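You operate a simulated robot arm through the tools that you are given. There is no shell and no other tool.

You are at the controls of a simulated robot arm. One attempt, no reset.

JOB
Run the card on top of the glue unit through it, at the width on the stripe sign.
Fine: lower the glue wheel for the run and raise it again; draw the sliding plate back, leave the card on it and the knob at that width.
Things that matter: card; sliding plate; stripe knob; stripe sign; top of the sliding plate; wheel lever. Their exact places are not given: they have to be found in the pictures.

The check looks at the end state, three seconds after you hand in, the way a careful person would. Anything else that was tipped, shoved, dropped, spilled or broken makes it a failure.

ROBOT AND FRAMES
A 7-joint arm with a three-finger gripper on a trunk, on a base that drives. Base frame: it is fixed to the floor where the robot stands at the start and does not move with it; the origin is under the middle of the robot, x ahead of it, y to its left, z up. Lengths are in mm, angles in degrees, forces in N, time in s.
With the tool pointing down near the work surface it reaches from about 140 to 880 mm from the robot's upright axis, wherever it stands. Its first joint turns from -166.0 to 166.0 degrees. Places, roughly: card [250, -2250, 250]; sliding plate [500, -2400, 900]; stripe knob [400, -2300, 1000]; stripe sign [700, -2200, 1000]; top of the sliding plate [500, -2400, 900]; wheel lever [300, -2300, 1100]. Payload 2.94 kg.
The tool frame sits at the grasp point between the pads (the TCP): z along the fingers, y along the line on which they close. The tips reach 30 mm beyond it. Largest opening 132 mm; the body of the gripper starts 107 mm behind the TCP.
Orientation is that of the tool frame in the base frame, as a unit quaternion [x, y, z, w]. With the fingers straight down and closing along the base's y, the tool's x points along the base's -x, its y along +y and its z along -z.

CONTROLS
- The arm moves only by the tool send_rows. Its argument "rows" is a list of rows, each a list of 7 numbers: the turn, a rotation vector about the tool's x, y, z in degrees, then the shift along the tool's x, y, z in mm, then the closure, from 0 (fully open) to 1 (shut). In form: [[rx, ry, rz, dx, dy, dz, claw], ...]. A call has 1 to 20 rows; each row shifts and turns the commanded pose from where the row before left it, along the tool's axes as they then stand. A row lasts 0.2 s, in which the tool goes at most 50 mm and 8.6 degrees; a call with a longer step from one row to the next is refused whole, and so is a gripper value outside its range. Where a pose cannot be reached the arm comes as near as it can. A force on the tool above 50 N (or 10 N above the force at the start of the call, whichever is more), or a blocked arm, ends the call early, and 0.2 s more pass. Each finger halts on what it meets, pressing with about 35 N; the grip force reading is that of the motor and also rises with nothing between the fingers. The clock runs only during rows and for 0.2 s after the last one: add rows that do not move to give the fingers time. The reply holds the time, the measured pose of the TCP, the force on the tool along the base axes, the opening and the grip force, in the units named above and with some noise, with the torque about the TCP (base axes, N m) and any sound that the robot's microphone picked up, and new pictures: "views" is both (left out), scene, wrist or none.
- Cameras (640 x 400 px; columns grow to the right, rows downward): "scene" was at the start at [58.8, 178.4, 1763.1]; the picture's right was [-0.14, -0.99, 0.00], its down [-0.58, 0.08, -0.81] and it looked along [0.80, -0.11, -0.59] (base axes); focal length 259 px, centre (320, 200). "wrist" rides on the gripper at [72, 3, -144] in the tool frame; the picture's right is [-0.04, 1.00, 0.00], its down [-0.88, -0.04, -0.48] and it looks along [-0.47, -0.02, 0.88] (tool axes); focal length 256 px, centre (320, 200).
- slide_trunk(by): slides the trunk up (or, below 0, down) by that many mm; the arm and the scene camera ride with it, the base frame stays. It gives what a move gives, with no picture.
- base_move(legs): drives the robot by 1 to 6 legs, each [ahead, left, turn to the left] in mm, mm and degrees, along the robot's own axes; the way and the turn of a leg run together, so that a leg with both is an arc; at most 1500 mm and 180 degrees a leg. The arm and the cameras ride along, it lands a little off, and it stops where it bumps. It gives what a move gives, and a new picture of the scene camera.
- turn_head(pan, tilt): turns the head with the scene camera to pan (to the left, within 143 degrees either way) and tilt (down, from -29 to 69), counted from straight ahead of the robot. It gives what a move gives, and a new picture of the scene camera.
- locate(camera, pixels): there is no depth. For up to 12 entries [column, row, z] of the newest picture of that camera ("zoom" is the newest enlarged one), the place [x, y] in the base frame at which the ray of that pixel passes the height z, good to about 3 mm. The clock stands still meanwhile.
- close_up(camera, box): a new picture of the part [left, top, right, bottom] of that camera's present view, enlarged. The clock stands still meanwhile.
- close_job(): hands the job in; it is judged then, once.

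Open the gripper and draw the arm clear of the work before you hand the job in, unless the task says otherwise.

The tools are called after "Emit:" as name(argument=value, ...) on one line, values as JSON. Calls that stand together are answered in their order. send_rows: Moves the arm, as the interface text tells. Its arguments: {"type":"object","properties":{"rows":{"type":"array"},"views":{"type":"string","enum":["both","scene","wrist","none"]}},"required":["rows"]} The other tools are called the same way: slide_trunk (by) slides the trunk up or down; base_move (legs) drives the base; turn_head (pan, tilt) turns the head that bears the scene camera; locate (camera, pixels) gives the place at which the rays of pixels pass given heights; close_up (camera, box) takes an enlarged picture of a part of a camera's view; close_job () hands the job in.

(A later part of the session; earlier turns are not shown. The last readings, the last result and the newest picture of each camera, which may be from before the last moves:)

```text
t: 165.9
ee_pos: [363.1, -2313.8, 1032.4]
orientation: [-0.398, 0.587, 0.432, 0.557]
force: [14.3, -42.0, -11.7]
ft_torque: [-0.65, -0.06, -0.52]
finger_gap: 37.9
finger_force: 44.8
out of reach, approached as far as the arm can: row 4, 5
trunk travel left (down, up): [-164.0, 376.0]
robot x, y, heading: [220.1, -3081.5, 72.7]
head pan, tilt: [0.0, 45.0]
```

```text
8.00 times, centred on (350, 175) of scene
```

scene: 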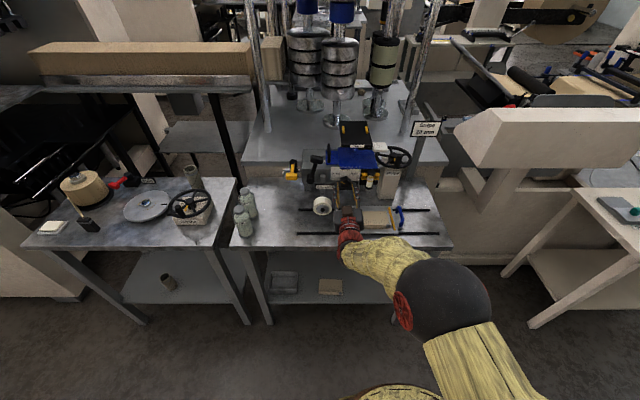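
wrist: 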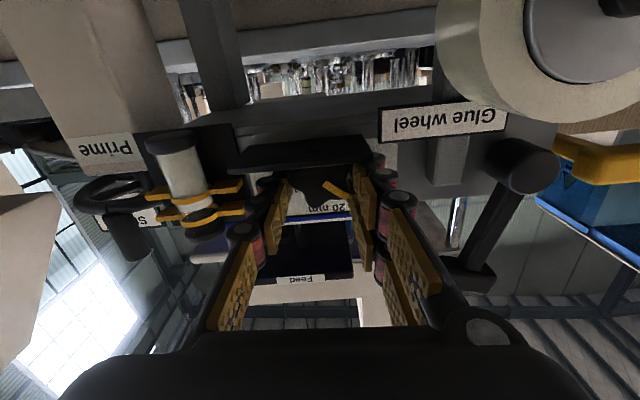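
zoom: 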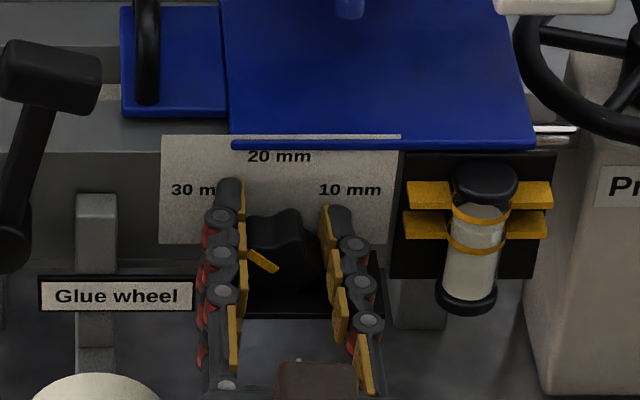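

Roll is at the wrist joint's limit in this direction (that caused "out of reach"). I open, withdraw 70 mm, and will flip the tool by -180° for free travel.

Emit:
send_rows(rows=[[0, 0, 0, 0, 0, 0, 0.75], [0, 0, 0, 0, 0, 0, 0.63], [0, 0, 0, 0, 0, 0, 0.63], [0, 0, 0, 0, 0, -20, 0.63], [0, 0, 0, 0, 0, -25, 0.63], [0, 0, 0, 0, 0, -25, 0.63]], views="wrist")

Emit:
close_up(camera="wrist", box=[240, 100, 400, 200])

```text
t: 167.3
ee_pos: [338.6, -2376.7, 1034.2]
orientation: [-0.399, 0.584, 0.432, 0.559]
force: [-0.3, -0.2, -0.2]
ft_torque: [-0.01, 0.02, 0.0]
finger_gap: 48.8
finger_force: 0.1
trunk travel left (down, up): [-164.0, 376.0]
robot x, y, heading: [220.2, -3083.3, 72.6]
head pan, tilt: [0.0, 45.0]
```

wrist: 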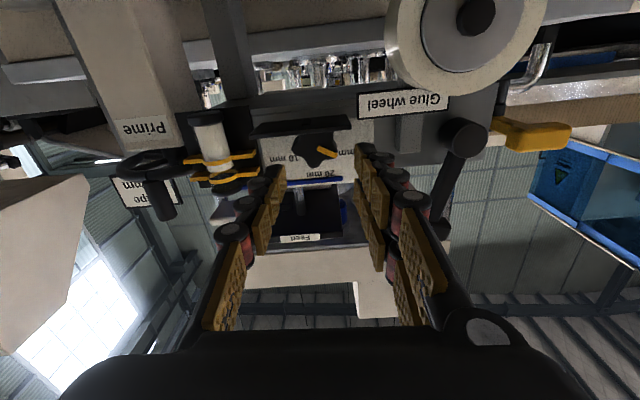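

```text
4.00 times, centred on (320, 150) of wrist
```

zoom: 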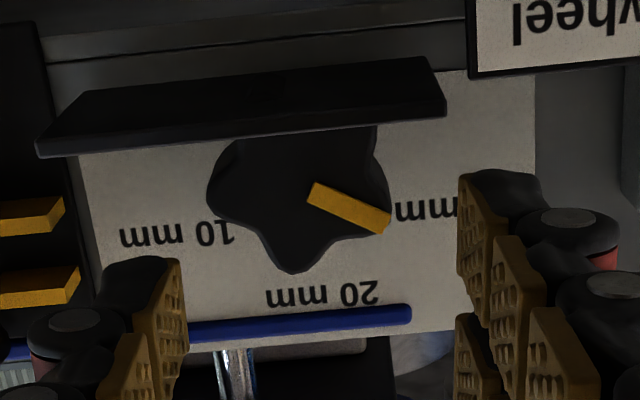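

The pointer is still at 30 mm (knob unmoved). I flip the tool -180° about its axis in the clear.

Emit:
send_rows(rows=[[0, 0, -8, 0, 0, -10, 0.63], [0, 0, -8, 0, 0, 0, 0.63], [0, 0, -8, 0, 0, 0, 0.63], [0, 0, -8, 0, 0, 0, 0.63], [0, 0, -8, 0, 0, 0, 0.63], [0, 0, -8, 0, 0, 0, 0.63], [0, 0, -8, 0, 0, 0, 0.63], [0, 0, -8, 0, 0, 0, 0.63], [0, 0, -8, 0, 0, 0, 0.63], [0, 0, -8, 0, 0, 0, 0.63], [0, 0, -8, 0, 0, 0, 0.63], [0, 0, -8, 0, 0, 0, 0.63], [0, 0, -8, 0, 0, 0, 0.63], [0, 0, -8, 0, 0, 0, 0.63], [0, 0, -8, 0, 0, 0, 0.63], [0, 0, -8, 0, 0, 0, 0.63], [0, 0, -8, 0, 0, 0, 0.63], [0, 0, -8, 0, 0, 0, 0.63], [0, 0, -8, 0, 0, 0, 0.63], [0, 0, -8, 0, 0, 0, 0.63]], views="none")

Emit:
send_rows(rows=[[0, 0, -8, 0, 0, 0, 0.63], [0, 0, -8, 0, 0, 0, 0.63], [0, 0, -7, 0, 0, 0, 0.63], [0, 0, 0, 0, 0, 0, 0.63]])

```text
t: 171.5
ee_pos: [338.4, -2386.4, 1036.2]
orientation: [0.644, 0.293, 0.476, -0.523]
force: [0.0, -0.4, -0.3]
ft_torque: [0.0, 0.01, 0.01]
finger_gap: 48.8
finger_force: 0.1
trunk travel left (down, up): [-164.0, 376.0]
robot x, y, heading: [225.1, -3083.4, 72.6]
head pan, tilt: [0.0, 45.0]
```

```text
t: 172.5
ee_pos: [340.3, -2385.7, 1035.9]
orientation: [0.573, 0.414, 0.569, -0.419]
force: [0.8, 0.9, -0.5]
ft_torque: [0.0, 0.0, 0.0]
finger_gap: 48.7
finger_force: 0.0
trunk travel left (down, up): [-164.0, 376.0]
robot x, y, heading: [225.4, -3080.6, 72.6]
head pan, tilt: [0.0, 45.0]
```

scene: 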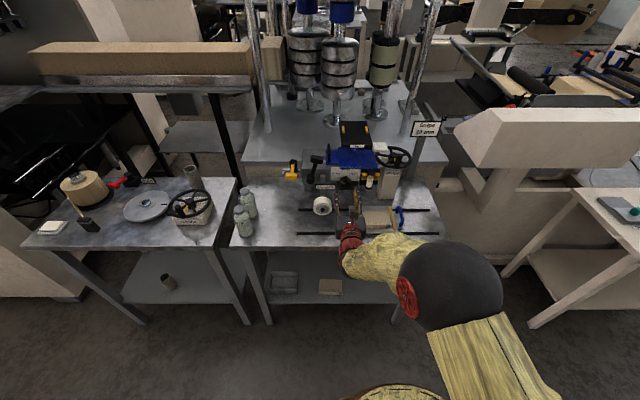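
wrist: 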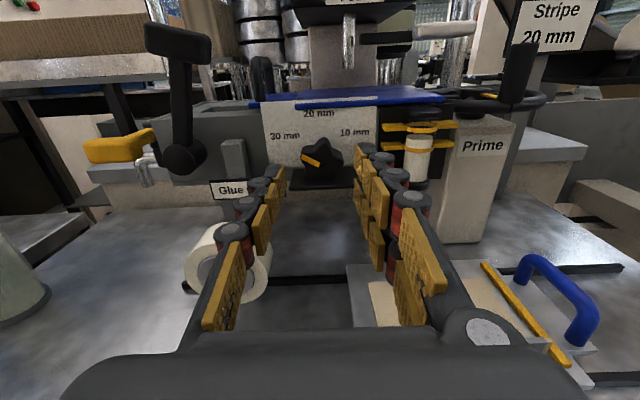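

Upright view now, tool square with roll free. I zoom on the knob to centre again.

Emit:
close_up(camera="wrist", box=[256, 100, 384, 180])

```text
5.00 times, centred on (320, 140) of wrist
```

zoom: 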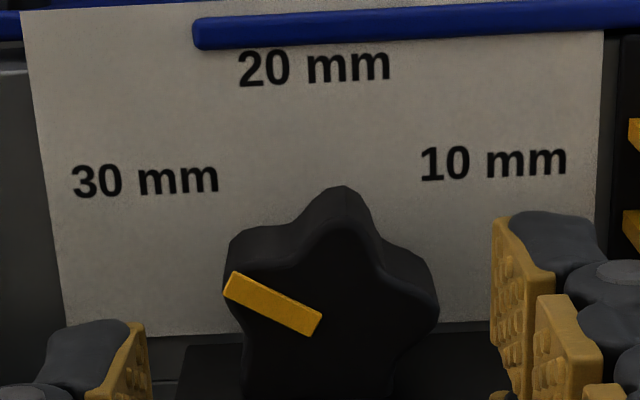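

Combining the flipped and unflipped views, the knob centre is at z≈1022 (14 mm below the axis). I move down 14, pre-roll -10° and advance 75 mm.

Emit:
send_rows(rows=[[0, 0, -5, -14, 0, 0, 0.635], [0, 0, -5, 0, 0, 20, 0.635], [0, 0, 0, 0, 0, 20, 0.635], [0, 0, 0, 0, 0, 0, 0.635]], views="wrist")

Emit:
close_up(camera="wrist", box=[240, 120, 400, 220])

Emit:
close_up(camera="scene", box=[310, 150, 390, 200])

```text
t: 173.5
ee_pos: [352.0, -2346.5, 1023.2]
orientation: [0.534, 0.464, 0.604, -0.367]
force: [-0.2, 0.4, -0.7]
ft_torque: [0.0, -0.04, 0.0]
finger_gap: 48.1
finger_force: 0.1
trunk travel left (down, up): [-164.0, 376.0]
robot x, y, heading: [218.5, -3079.9, 72.7]
head pan, tilt: [0.0, 45.0]
```

wrist: 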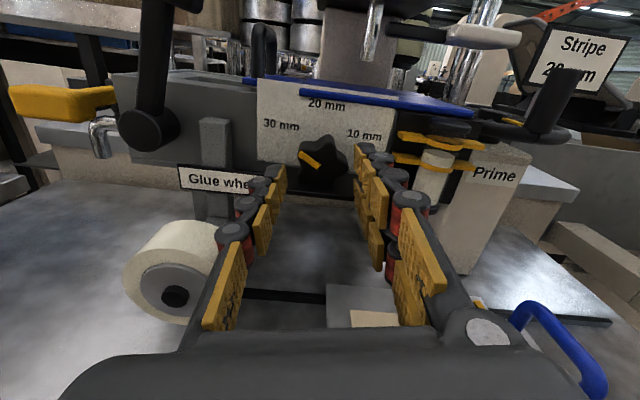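

```text
4.00 times, centred on (320, 170) of wrist
```

zoom: 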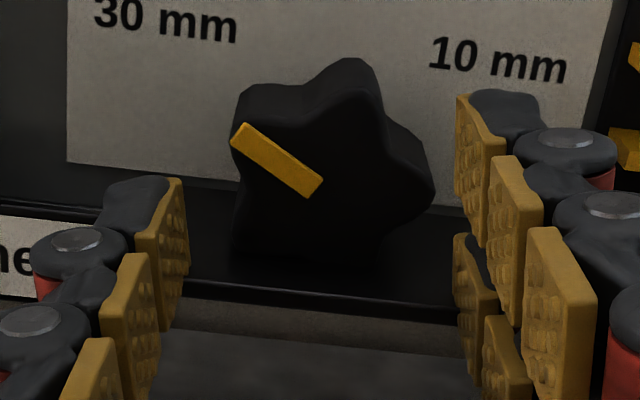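

```text
8.00 times, centred on (350, 175) of scene
```

zoom: 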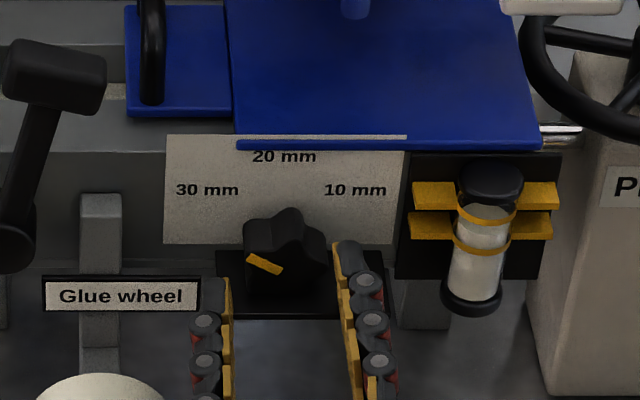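

The knob sits between the fingers. I advance 36 mm more carefully.

Emit:
send_rows(rows=[[0, 0, 0, 0, 0, 12, 0.635], [0, 0, 0, 0, 0, 12, 0.635], [0, 0, 0, 0, 0, 12, 0.635], [0, 0, 0, 0, 0, 0, 0.635]], views="wrist")

Emit:
close_up(camera="wrist", box=[240, 120, 400, 220])

```text
t: 174.5
ee_pos: [360.2, -2315.2, 1022.9]
orientation: [0.535, 0.463, 0.604, -0.367]
force: [0.2, 0.3, -0.3]
ft_torque: [0.02, 0.02, -0.01]
finger_gap: 48.0
finger_force: 0.0
trunk travel left (down, up): [-164.0, 376.0]
robot x, y, heading: [218.3, -3079.9, 72.5]
head pan, tilt: [0.0, 45.0]
```

wrist: 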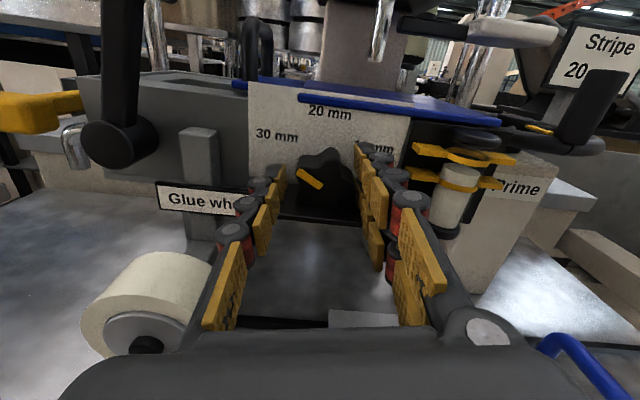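

```text
4.00 times, centred on (320, 170) of wrist
```

zoom: 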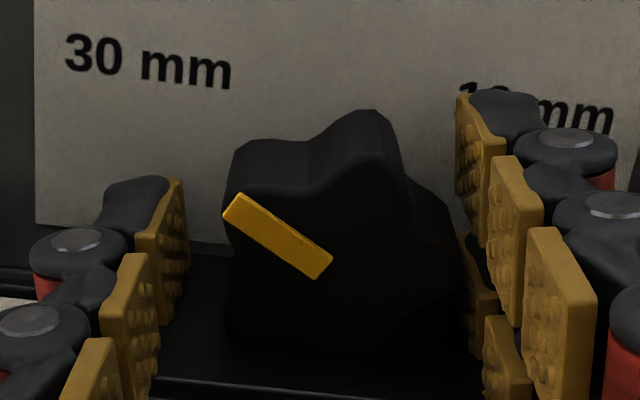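

Fingertips flank the knob at mid depth. I close, then turn +20°.

Emit:
send_rows(rows=[[0, 0, 0, 0, 0, 0, 0.7], [0, 0, 0, 0, 0, 0, 0.8], [0, 0, 0, 0, 0, 0, 0.9], [0, 0, 0, 0, 0, 0, 0.9]], views="wrist")

Emit:
close_up(camera="wrist", box=[240, 120, 400, 220])

```text
t: 175.5
ee_pos: [363.0, -2315.4, 1024.5]
orientation: [0.537, 0.46, 0.605, -0.367]
force: [15.2, -3.8, 5.0]
ft_torque: [0.26, -0.06, -0.35]
finger_gap: 37.3
finger_force: 33.2
trunk travel left (down, up): [-164.0, 376.0]
robot x, y, heading: [220.3, -3082.6, 72.7]
head pan, tilt: [0.0, 45.0]
```

wrist: 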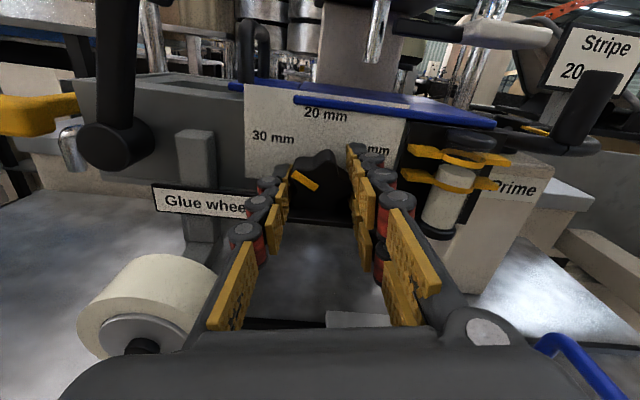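

```text
4.00 times, centred on (320, 170) of wrist
```

zoom: 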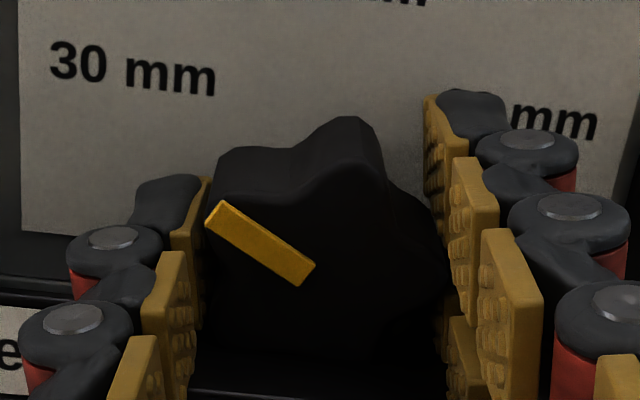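

Emit:
send_rows(rows=[[0, 0, 0, 0, 2.5, 0, 0.95], [0, 0, 5, 0, 0, 0, 0.95], [0, 0, 5, 0, 0, 0, 0.95], [0, 0, 5, 0, 0, 0, 0.95], [0, 0, 5, 0, 0, 0, 0.95], [0, 0, 0, 0, 0, 0, 0.95]], views="wrist")

Emit:
close_up(camera="wrist", box=[240, 120, 400, 220])

```text
t: 176.9
ee_pos: [361.9, -2315.7, 1023.8]
orientation: [0.608, 0.362, 0.531, -0.466]
force: [0.1, -5.6, 3.3]
ft_torque: [-0.3, 0.11, 0.33]
finger_gap: 36.4
finger_force: 44.8
trunk travel left (down, up): [-164.0, 376.0]
robot x, y, heading: [216.7, -3082.4, 72.6]
head pan, tilt: [0.0, 45.0]
```

wrist: 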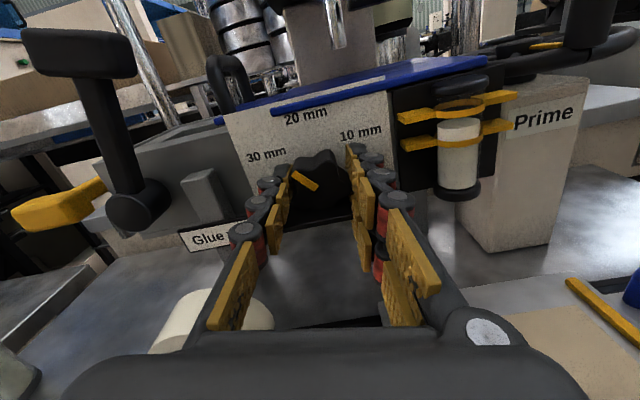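

```text
4.00 times, centred on (320, 170) of wrist
```

zoom: 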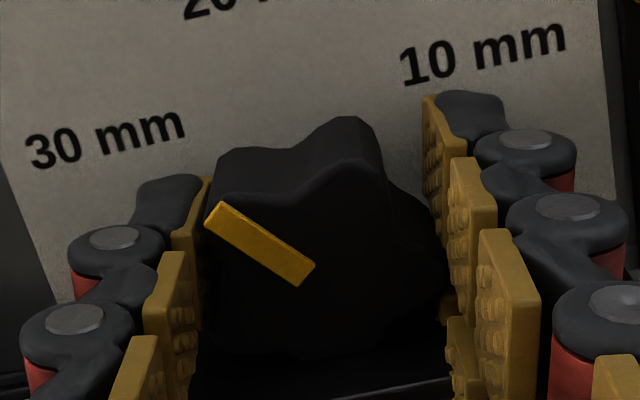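

The knob turned with the grip (20°). I open, roll back -20°, re-centre and grip again.

Emit:
send_rows(rows=[[0, 0, 0, 0, 0, 0, 0.8], [0, 0, 0, 0, 0, 0, 0.65], [0, 0, 0, 0, 0, 0, 0.65], [0, 0, -5, 0, 0, 0, 0.65], [0, 0, -5, 0, 0, 0, 0.65], [0, 0, -5, 0, 0, 0, 0.65], [0, 0, -5, 0, 0, 0, 0.65], [0, 0, 0, 0, 0, 0, 0.65]], views="wrist")

Emit:
close_up(camera="wrist", box=[240, 120, 400, 220])

```text
t: 178.7
ee_pos: [357.6, -2329.5, 1031.8]
orientation: [0.535, 0.463, 0.604, -0.367]
force: [0.0, -0.5, -0.2]
ft_torque: [-0.01, 0.01, 0.0]
finger_gap: 46.3
finger_force: 0.1
out of reach, approached as far as the arm can: row 4, 5
trunk travel left (down, up): [-164.0, 376.0]
robot x, y, heading: [219.5, -3081.7, 72.7]
head pan, tilt: [0.0, 45.0]
```

wrist: 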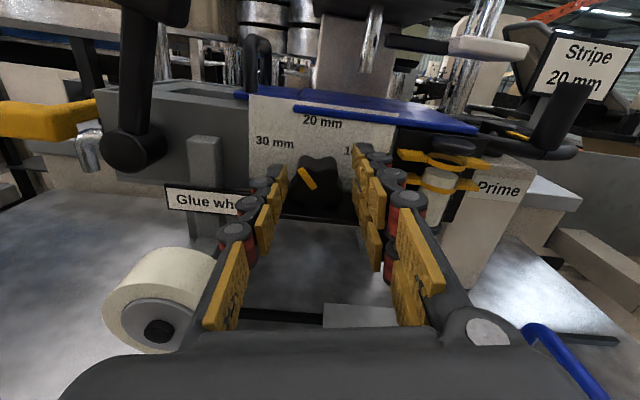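

```text
4.00 times, centred on (320, 170) of wrist
```

zoom: 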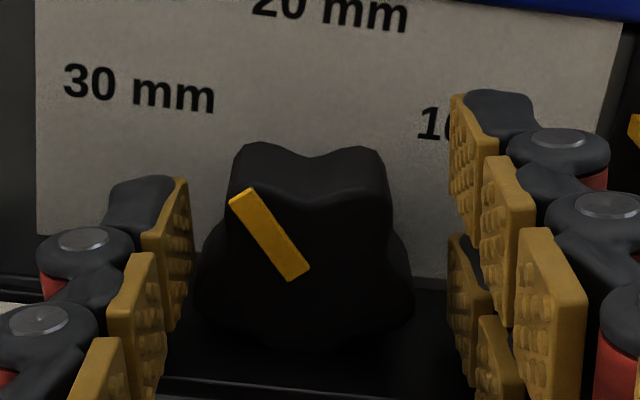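

The knob kept its turn (pointer now ~40° left of up). The tool drifted 14 mm back and 8 mm up; I correct and grip again.

Emit:
send_rows(rows=[[0, 0, 0, -8, -1.4, 0, 0.65], [0, 0, 0, 0, 0, 14, 0.65], [0, 0, 0, 0, 0, 0, 0.65]], views="wrist")

Emit:
close_up(camera="wrist", box=[240, 120, 400, 220])

```text
t: 179.5
ee_pos: [364.4, -2313.8, 1023.7]
orientation: [0.536, 0.462, 0.605, -0.365]
force: [0.1, 0.0, 0.3]
ft_torque: [-0.01, 0.01, -0.04]
finger_gap: 45.9
finger_force: 0.0
trunk travel left (down, up): [-164.0, 376.0]
robot x, y, heading: [218.5, -3083.2, 72.3]
head pan, tilt: [0.0, 45.0]
```

wrist: 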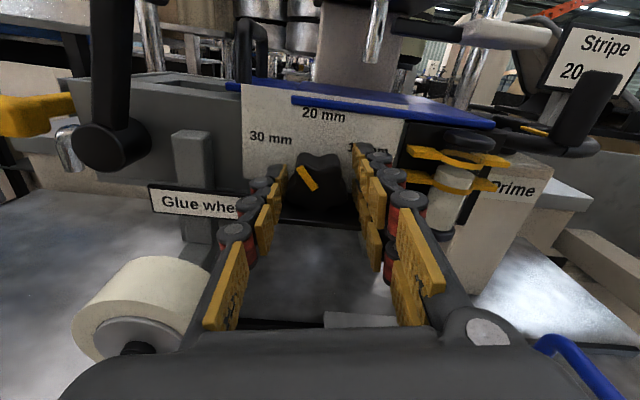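

```text
4.00 times, centred on (320, 170) of wrist
```

zoom: 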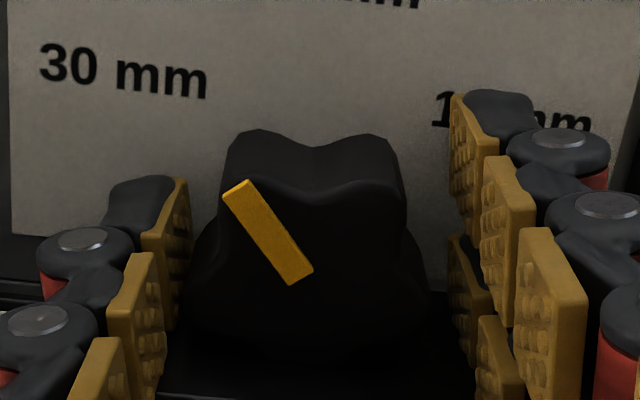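

Emit:
send_rows(rows=[[0, 0, 0, 0, 0, 0, 0.8], [0, 0, 0, 0, 0, 0, 0.95], [0, 0, 0, 0, 0, 0, 0.95], [0, 0, 0, 0, 0, 0, 0.95]], views="none")

```text
t: 180.5
ee_pos: [362.6, -2313.5, 1025.0]
orientation: [0.536, 0.462, 0.605, -0.365]
force: [-12.1, 2.4, -4.9]
ft_torque: [-0.14, 0.03, 0.5]
finger_gap: 39.2
finger_force: 43.7
trunk travel left (down, up): [-164.0, 376.0]
robot x, y, heading: [223.0, -3085.1, 72.6]
head pan, tilt: [0.0, 45.0]
```

Gripped at 39 mm. I ease -2 mm in y and turn +20° again.

Emit:
send_rows(rows=[[0, 0, 0, 0, -2, 0, 0.95], [0, 0, 5, 0, 0, 0, 0.95], [0, 0, 5, 0, 0, 0, 0.95], [0, 0, 5, 0, 0, 0, 0.95], [0, 0, 5, 0, 0, 0, 0.95], [0, 0, 0, 0, 0, 0, 0.95]], views="wrist")

Emit:
close_up(camera="wrist", box=[240, 120, 400, 220])

```text
t: 181.9
ee_pos: [361.1, -2314.1, 1023.6]
orientation: [0.608, 0.362, 0.531, -0.467]
force: [4.9, 24.9, -3.6]
ft_torque: [-0.16, 0.06, 0.08]
finger_gap: 38.8
finger_force: 45.5
trunk travel left (down, up): [-164.0, 376.0]
robot x, y, heading: [220.4, -3080.6, 72.4]
head pan, tilt: [0.0, 45.0]
```

wrist: 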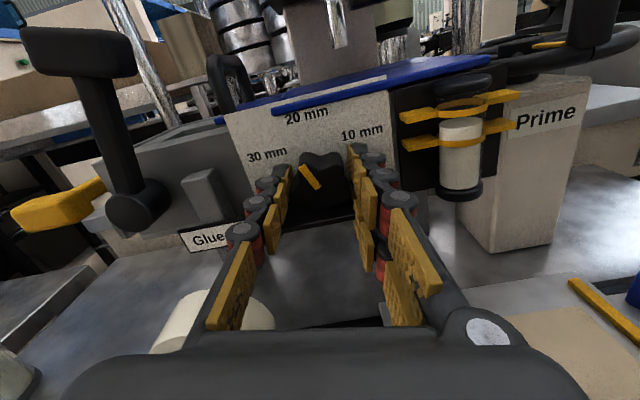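

```text
4.00 times, centred on (320, 170) of wrist
```

zoom: 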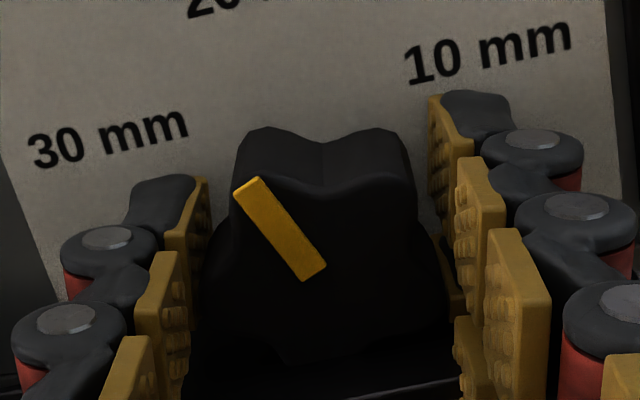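

Pointer is now ~25° left of up. I repeat: open, roll back, correct drift.

Emit:
send_rows(rows=[[0, 0, 0, 0, 0, 0, 0.8], [0, 0, 0, 0, 0, 0, 0.65], [0, 0, 0, 0, 0, 0, 0.65], [0, 0, -5, 0, 0, -2, 0.65], [0, 0, -5, 0, 0, 0, 0.65], [0, 0, -5, 0, 0, 0, 0.65], [0, 0, -7, 0, 0, 0, 0.65], [0, 0, 0, 0, 0, 0, 0.65]], views="wrist")

Emit:
close_up(camera="wrist", box=[240, 100, 400, 200])

```text
t: 183.7
ee_pos: [358.7, -2323.7, 1026.3]
orientation: [0.527, 0.472, 0.611, -0.356]
force: [0.5, -0.4, -0.6]
ft_torque: [0.0, -0.01, 0.0]
finger_gap: 46.0
finger_force: 0.1
out of reach, approached as far as the arm can: row 5
trunk travel left (down, up): [-164.0, 376.0]
robot x, y, heading: [219.8, -3082.0, 72.5]
head pan, tilt: [0.0, 45.0]
```

wrist: 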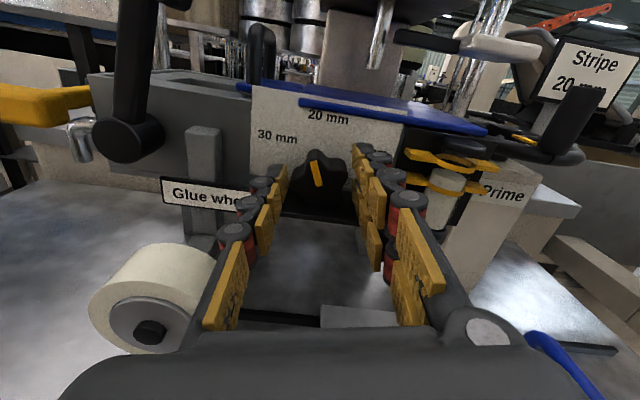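

```text
4.00 times, centred on (320, 150) of wrist
```

zoom: 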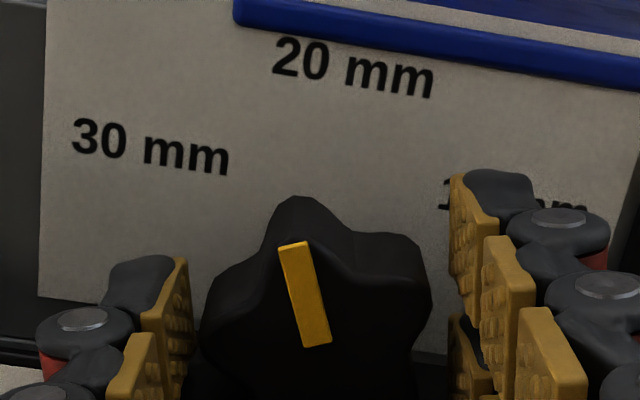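

Pointer needs about +26° more. I correct position (+9.6 ahead, 3 down), grip and turn.

Emit:
send_rows(rows=[[0, 0, 0, -3, -0.5, 9.6, 0.65], [0, 0, 0, 0, 0, 0, 0.8], [0, 0, 0, 0, 0, 0, 0.95], [0, 0, 0, 0, 0, 0, 0.95], [0, 0, 0, 0, 0, 0, 0.95]], views="none")

Emit:
send_rows(rows=[[0, 0, 5, 0, 0, 0, 0.95], [0, 0, 5, 0, 0, 0, 0.95], [0, 0, 5, 0, 0, 0, 0.95], [0, 0, 5, 0, 0, 0, 0.95], [0, 0, 5, 0, 0, 0, 0.95], [0, 0, 0, 0, 0, 0, 0.95]], views="wrist")

Emit:
close_up(camera="wrist", box=[240, 100, 400, 200])

```text
t: 184.9
ee_pos: [360.9, -2314.0, 1023.0]
orientation: [0.527, 0.472, 0.611, -0.355]
force: [-3.6, 2.8, -3.5]
ft_torque: [-0.12, 0.03, 0.29]
finger_gap: 38.4
finger_force: 45.0
trunk travel left (down, up): [-164.0, 376.0]
robot x, y, heading: [218.1, -3083.7, 72.4]
head pan, tilt: [0.0, 45.0]
```

```text
t: 186.3
ee_pos: [359.6, -2313.5, 1024.7]
orientation: [0.617, 0.346, 0.52, -0.48]
force: [-6.4, -1.3, 1.5]
ft_torque: [0.05, -0.05, 0.29]
finger_gap: 38.6
finger_force: 44.8
trunk travel left (down, up): [-164.0, 376.0]
robot x, y, heading: [225.2, -3080.0, 72.5]
head pan, tilt: [0.0, 45.0]
```

wrist: 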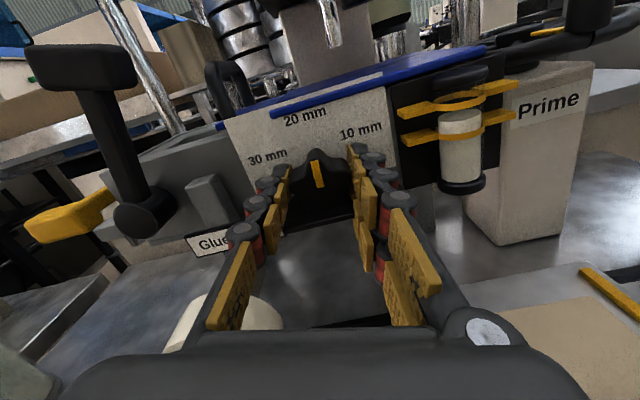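

```text
4.00 times, centred on (320, 150) of wrist
```

zoom: 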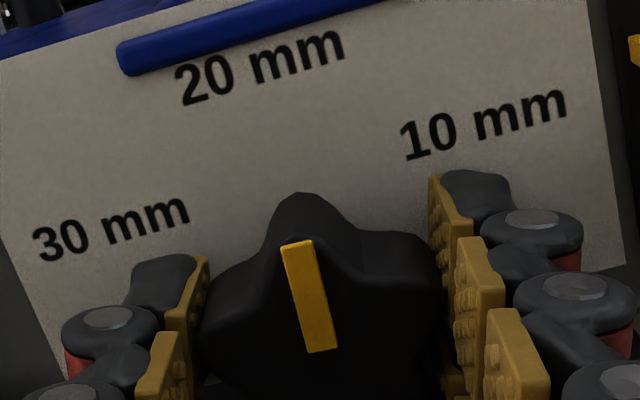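

The pointer now aims at "20 mm". I release and back straight off.

Emit:
send_rows(rows=[[0, 0, 0, 0, 0, 0, 0.85], [0, 0, 0, 0, 0, 0, 0.7], [0, 0, 0, 0, 0, 0, 0.63], [0, 0, 0, 0, 0, 0, 0.63], [0, 0, 0, 0, 0, -20, 0.63], [0, 0, 0, 0, 0, -30, 0.63], [0, 0, 0, 0, 0, -40, 0.63], [0, 0, -7, 0, 0, 0, 0.63], [0, 0, -7, 0, 0, 0, 0.63]], views="wrist")

Emit:
close_up(camera="wrist", box=[240, 90, 400, 190])

Emit:
close_up(camera="scene", box=[290, 130, 418, 210])

```text
t: 188.3
ee_pos: [334.7, -2399.2, 1024.1]
orientation: [0.569, 0.42, 0.574, -0.413]
force: [-0.1, 0.4, -0.1]
ft_torque: [-0.01, 0.04, -0.02]
finger_gap: 49.0
finger_force: 0.1
trunk travel left (down, up): [-164.0, 376.0]
robot x, y, heading: [219.5, -3078.5, 72.5]
head pan, tilt: [0.0, 45.0]
```

wrist: 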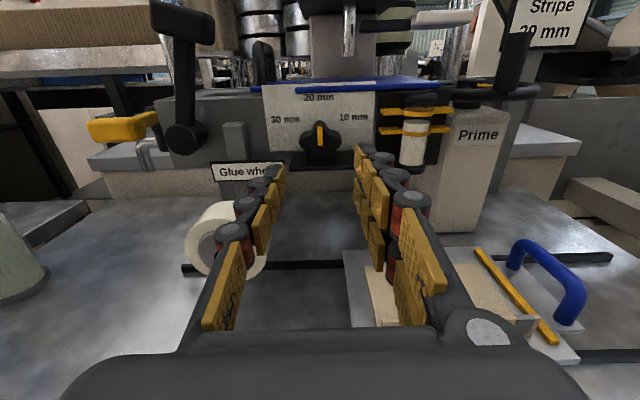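

```text
4.00 times, centred on (320, 140) of wrist
```

zoom: 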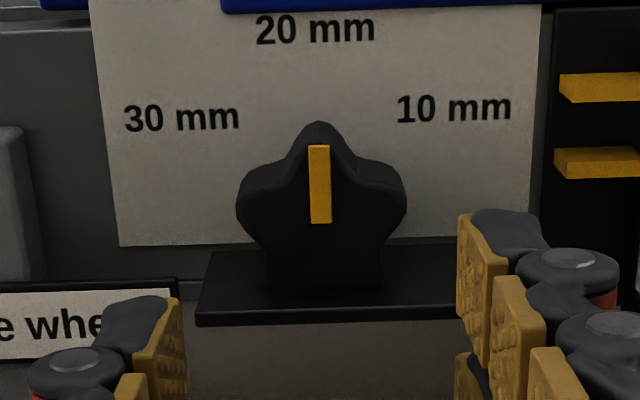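

```text
5.00 times, centred on (354, 170) of scene
```

zoom: 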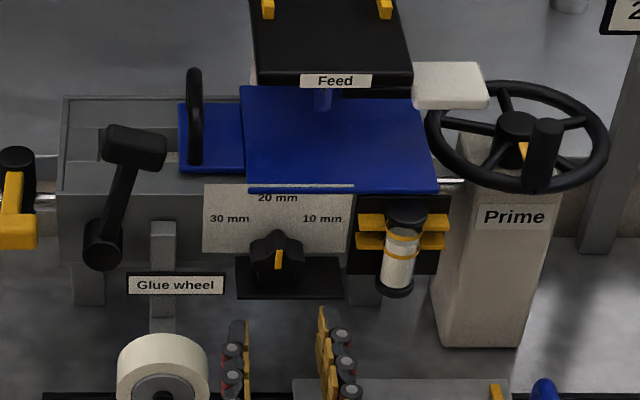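

The knob stands exactly at 20 mm. Now the wheel lever: stem near (u 929, z 1088) with pivot at (u 916, z 1036), swinging in the plane facing me. I move in front of the stem.

Emit:
send_rows(rows=[[0, 0, 0, 32, 0, 0, 0.63], [0, 0, 0, 32, 0, 0, 0.63], [0, 0, 0, 0, -40, 0, 0.63], [0, 0, 0, 0, -40, 0, 0.63], [0, 0, 0, 0, -37, 0, 0.63], [0, 0, 0, 0, 0, 0, 0.63]])

Emit:
close_up(camera="wrist", box=[200, 60, 440, 210])

```text
t: 189.7
ee_pos: [222.7, -2359.6, 1085.9]
orientation: [0.569, 0.42, 0.573, -0.414]
force: [-0.5, 0.1, -0.4]
ft_torque: [0.03, 0.0, -0.03]
finger_gap: 48.8
finger_force: 0.1
trunk travel left (down, up): [-164.0, 376.0]
robot x, y, heading: [221.8, -3080.6, 72.4]
head pan, tilt: [0.0, 45.0]
```

scene: 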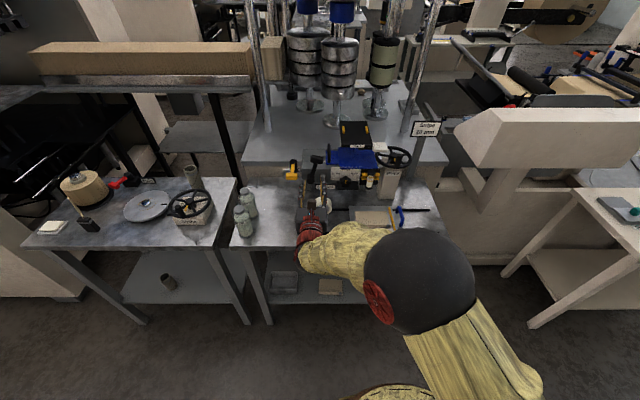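
wrist: 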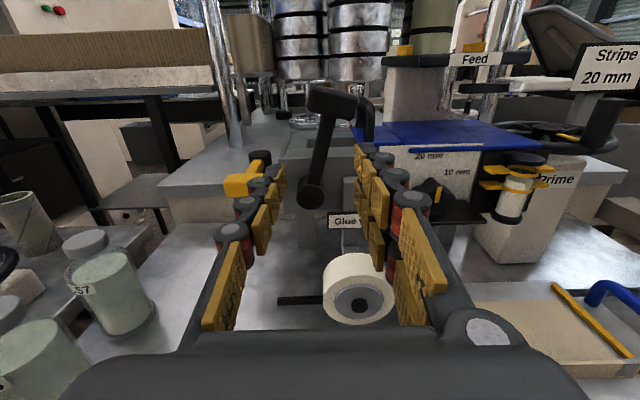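

```text
2.67 times, centred on (320, 135) of wrist
```

zoom: 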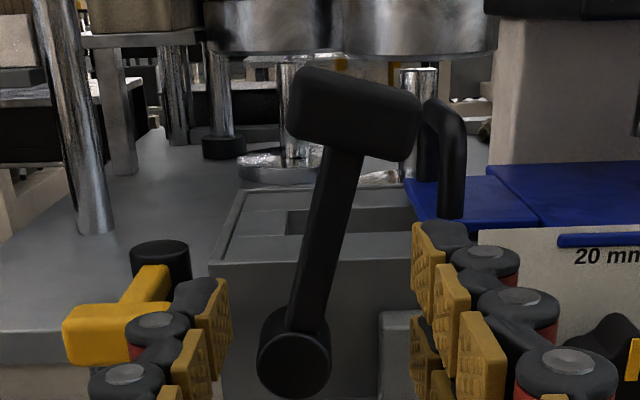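

The lever stem is right in front of the tool axis, between the fingers. I narrow to 32 mm and advance 78 mm.

Emit:
send_rows(rows=[[0, 0, 0, 0, 2, 0, 0.76], [0, 0, 0, 0, 0, 20, 0.76], [0, 0, 0, 0, 0, 20, 0.76], [0, 0, 0, 0, 0, 20, 0.76], [0, 0, 0, 0, 0, 10, 0.76], [0, 0, 0, 0, 0, 8, 0.76]])

Emit:
close_up(camera="wrist", box=[200, 60, 440, 210])

Emit:
close_up(camera="scene", box=[270, 130, 398, 210])

```text
t: 191.1
ee_pos: [248.3, -2291.2, 1086.5]
orientation: [0.57, 0.419, 0.573, -0.414]
force: [-0.2, -0.3, -0.2]
ft_torque: [-0.01, -0.01, 0.01]
finger_gap: 31.9
finger_force: 0.0
trunk travel left (down, up): [-164.0, 376.0]
robot x, y, heading: [219.7, -3080.0, 72.4]
head pan, tilt: [0.0, 45.0]
```

scene: 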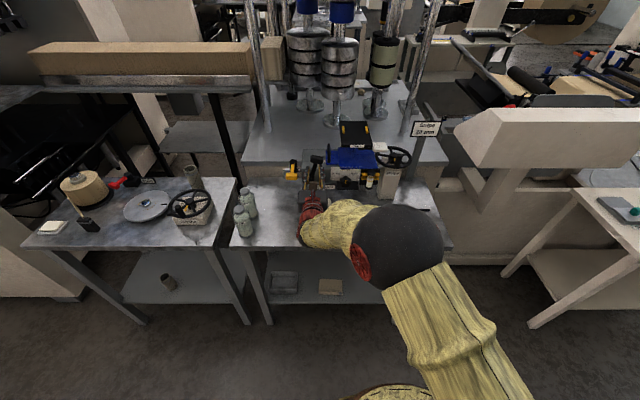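
wrist: 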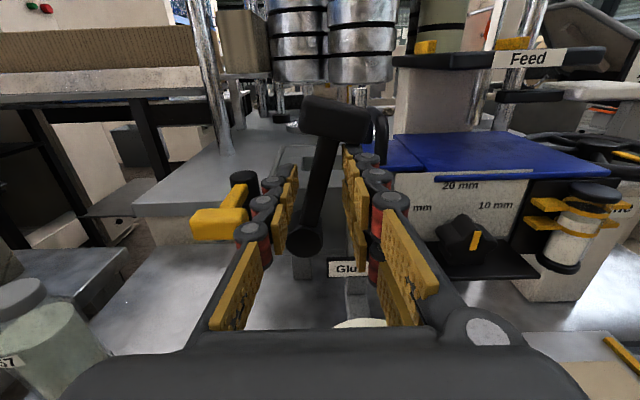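

```text
2.67 times, centred on (320, 135) of wrist
```

zoom: 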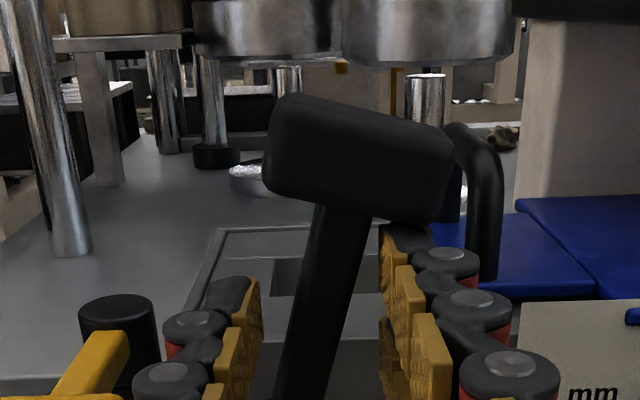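

```text
5.00 times, centred on (334, 170) of scene
```

zoom: 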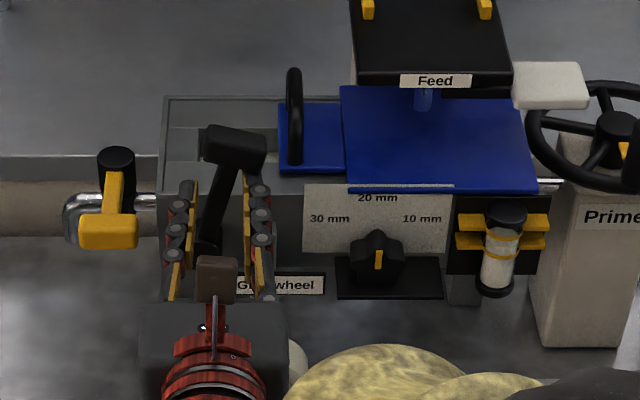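

The stem is between the fingers. I go 10 mm deeper and test by pushing gently left (-y), watching force and wheel.

Emit:
send_rows(rows=[[0, 0, 0, 0, 0, 10, 0.76], [0, 0, 0, 0, -8, 0, 0.76], [0, 0, 0, 0, -6, 0, 0.76], [0, 0, 0, 0, -6, 0, 0.76], [0, 0, 0, 0, 0, 0, 0.76]])

Emit:
close_up(camera="wrist", box=[200, 60, 440, 210])

Emit:
close_up(camera="scene", box=[270, 130, 398, 210])

```text
t: 192.3
ee_pos: [232.4, -2274.4, 1086.8]
orientation: [0.569, 0.42, 0.573, -0.414]
force: [0.6, 0.5, 0.5]
ft_torque: [-0.03, 0.04, -0.04]
finger_gap: 31.9
finger_force: 0.6
trunk travel left (down, up): [-164.0, 376.0]
robot x, y, heading: [220.3, -3079.0, 72.4]
head pan, tilt: [0.0, 45.0]
```

scene: 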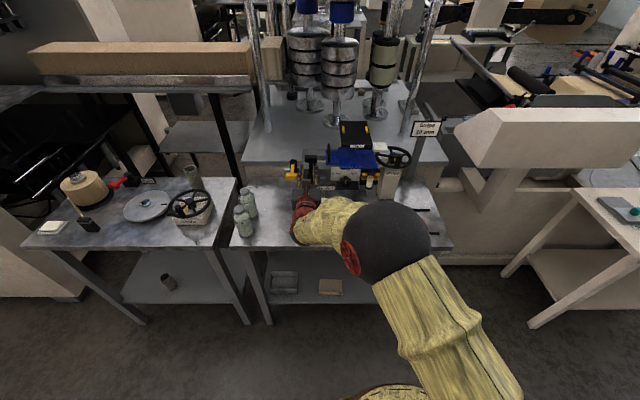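
wrist: 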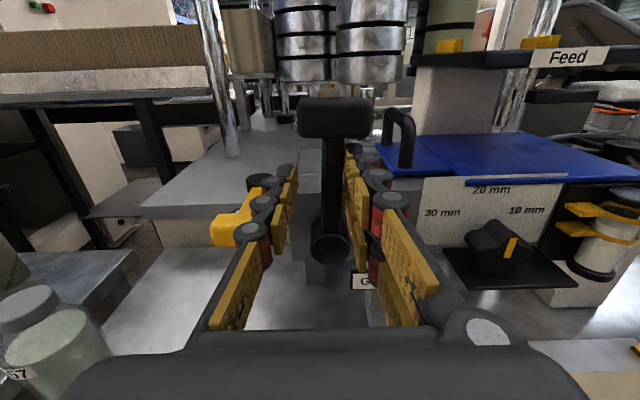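

```text
2.67 times, centred on (320, 135) of wrist
```

zoom: 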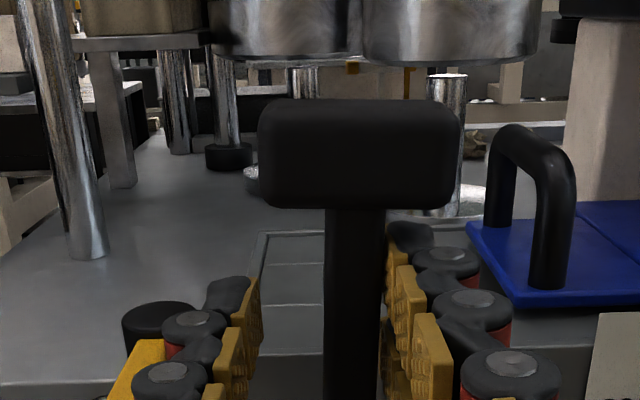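

```text
5.00 times, centred on (334, 170) of scene
```

zoom: 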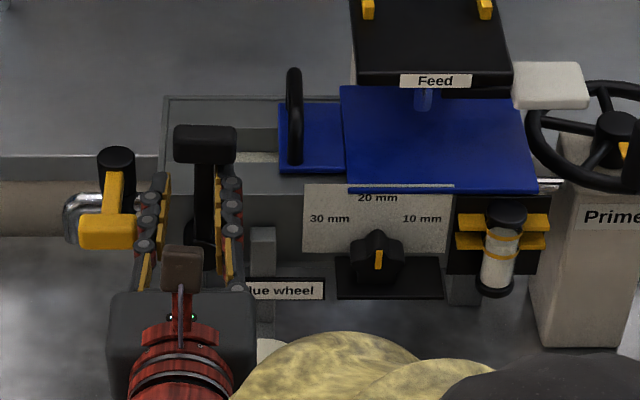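

Left works: the lever moved freely to vertical and the wheel arm has dropped a little. To avoid the yellow tap, I withdraw, close the fingers and push from the right side of the stem instead.

Emit:
send_rows(rows=[[0, 0, 0, 0, 0, -25, 0.76], [0, 0, 0, 0, 0, -30, 0.85], [0, 0, 0, 5, 25, 0, 1], [0, 0, 0, 0, 25, 0, 1], [0, 0, 0, 0, 0, 0, 1], [0, 0, 0, 0, 0, 0, 1]])

Emit:
close_up(camera="wrist", box=[200, 60, 440, 210])

Emit:
close_up(camera="scene", box=[270, 130, 398, 210])

```text
t: 193.7
ee_pos: [263.2, -2343.3, 1093.6]
orientation: [0.57, 0.419, 0.573, -0.413]
force: [-0.3, -0.7, -0.2]
ft_torque: [0.01, 0.01, -0.02]
finger_gap: 0.0
finger_force: 28.5
trunk travel left (down, up): [-164.0, 376.0]
robot x, y, heading: [223.0, -3082.6, 72.4]
head pan, tilt: [0.0, 45.0]
```

scene: 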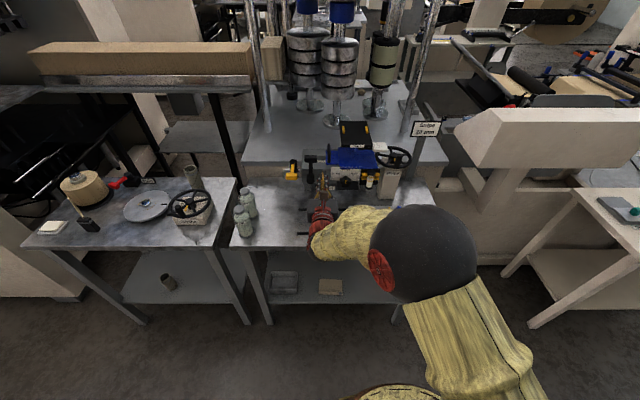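
wrist: 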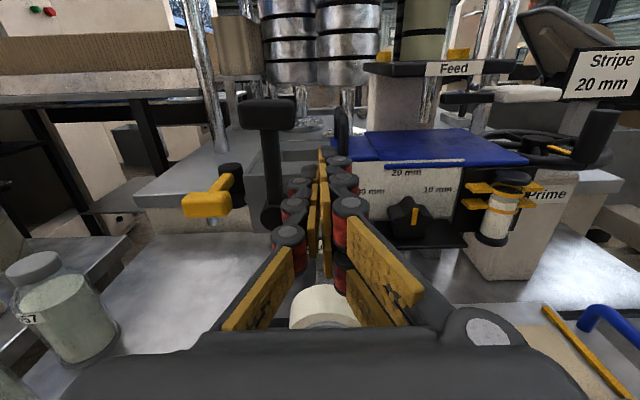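

```text
2.67 times, centred on (320, 135) of wrist
```

zoom: 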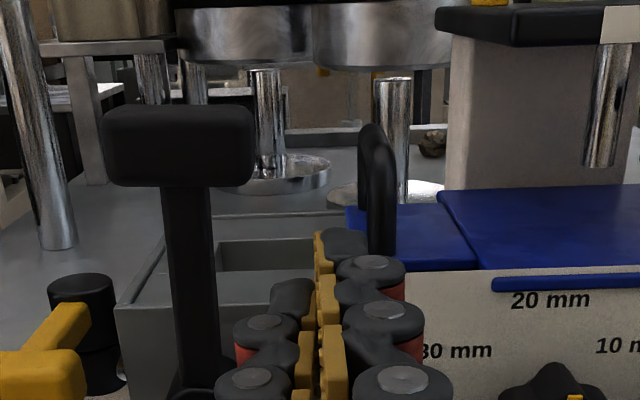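

```text
5.00 times, centred on (334, 170) of scene
```

zoom: 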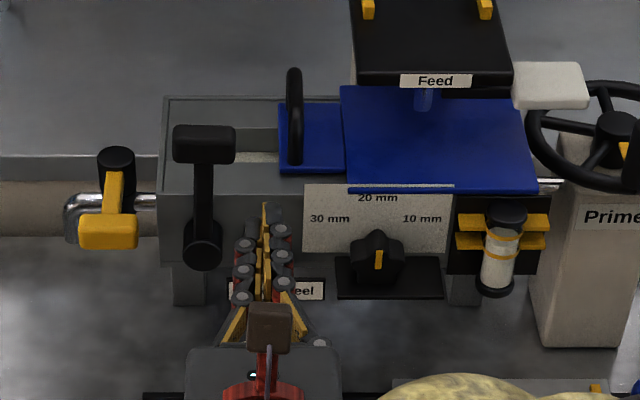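

The lever stays put at vertical. I advance to the right of the stem and push along an arc to about 30° left.

Emit:
send_rows(rows=[[0, 0, 0, 0, 0, 30, 1], [0, 0, 0, 0, 0, 25, 1], [0, 0, 0, -2, -12, 0, 1], [0, 0, 0, 0, -13, 0, 1], [0, 0, 0, 3, -13, 0, 1], [0, 0, 0, 0, -14, 0, 1], [0, 0, 0, 0, 0, 0, 1]])

Emit:
close_up(camera="wrist", box=[160, 60, 480, 260])

Emit:
close_up(camera="scene", box=[270, 130, 398, 210])

```text
t: 195.3
ee_pos: [228.5, -2272.6, 1091.2]
orientation: [0.57, 0.419, 0.573, -0.414]
force: [-0.2, -0.8, -0.1]
ft_torque: [0.02, 0.01, -0.05]
finger_gap: 0.0
finger_force: 28.9
trunk travel left (down, up): [-164.0, 376.0]
robot x, y, heading: [218.0, -3077.5, 72.3]
head pan, tilt: [0.0, 45.0]
```

scene: 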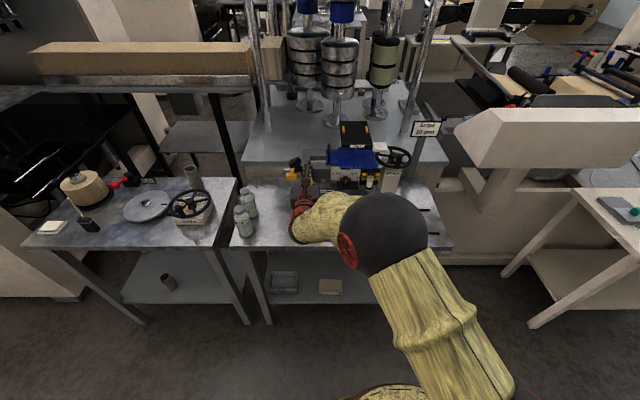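
wrist: 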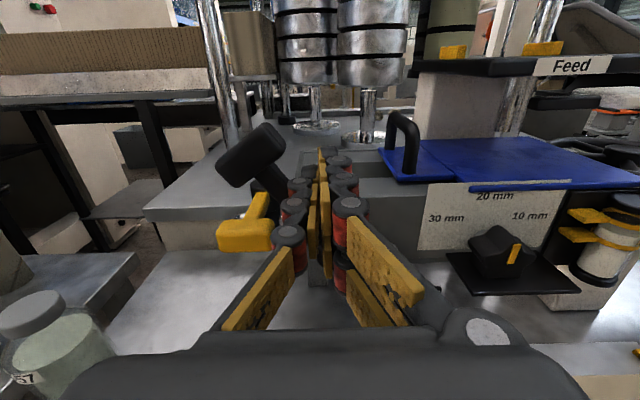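

```text
2.00 times, centred on (320, 160) of wrist
```

zoom: 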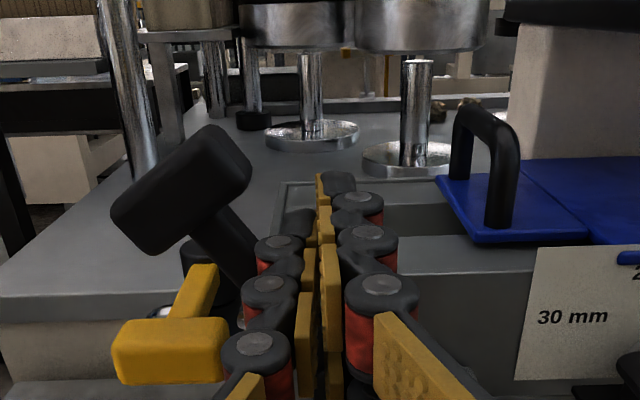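

```text
5.00 times, centred on (334, 170) of scene
```

zoom: 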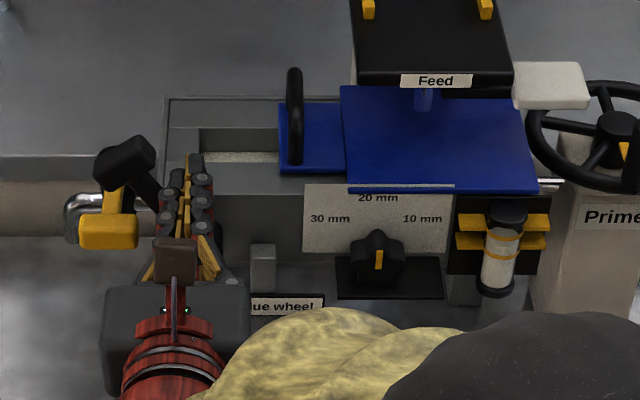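

Lever ~38° left; the wheel arm and its label dropped (label y 289→305). I push further along the arc.

Emit:
send_rows(rows=[[0, 0, 0, -2, -12, 0, 1], [0, 0, 0, -4, -7, 0, 1], [0, 0, 0, -4, -6, 0, 1], [0, 0, 0, 0, 0, 0, 1]])

Emit:
close_up(camera="scene", box=[270, 130, 398, 210])

Emit:
close_up(camera="wrist", box=[160, 60, 480, 260])

```text
t: 196.3
ee_pos: [206.7, -2267.3, 1083.5]
orientation: [0.57, 0.418, 0.574, -0.414]
force: [4.1, -0.3, 3.7]
ft_torque: [0.06, -0.11, -0.1]
finger_gap: 0.0
finger_force: 29.0
trunk travel left (down, up): [-164.0, 376.0]
robot x, y, heading: [219.0, -3079.6, 72.5]
head pan, tilt: [0.0, 45.0]
```

scene: 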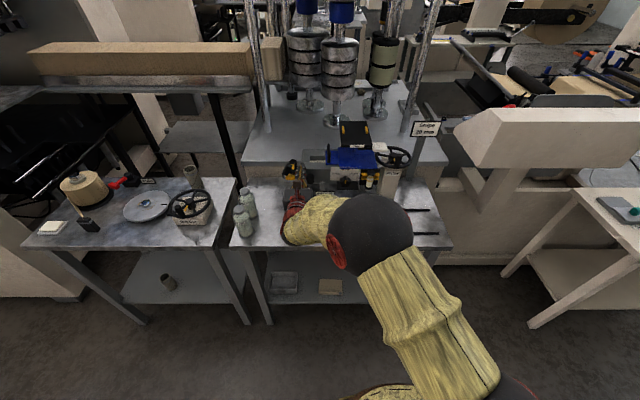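
wrist: 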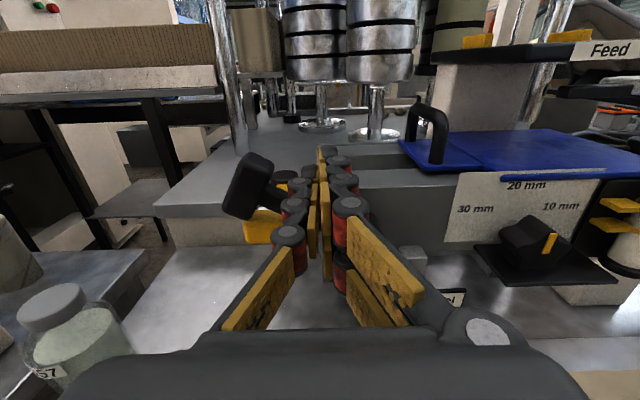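

```text
5.00 times, centred on (334, 170) of scene
```

zoom: 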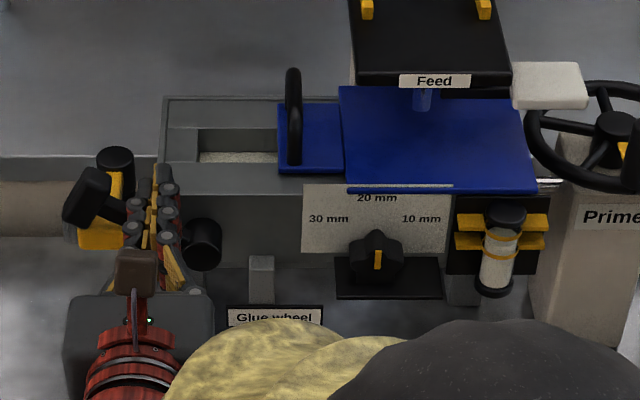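

```text
2.00 times, centred on (320, 160) of wrist
```

zoom: 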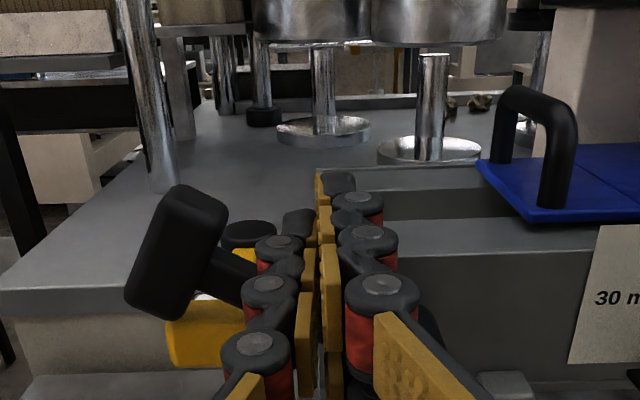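

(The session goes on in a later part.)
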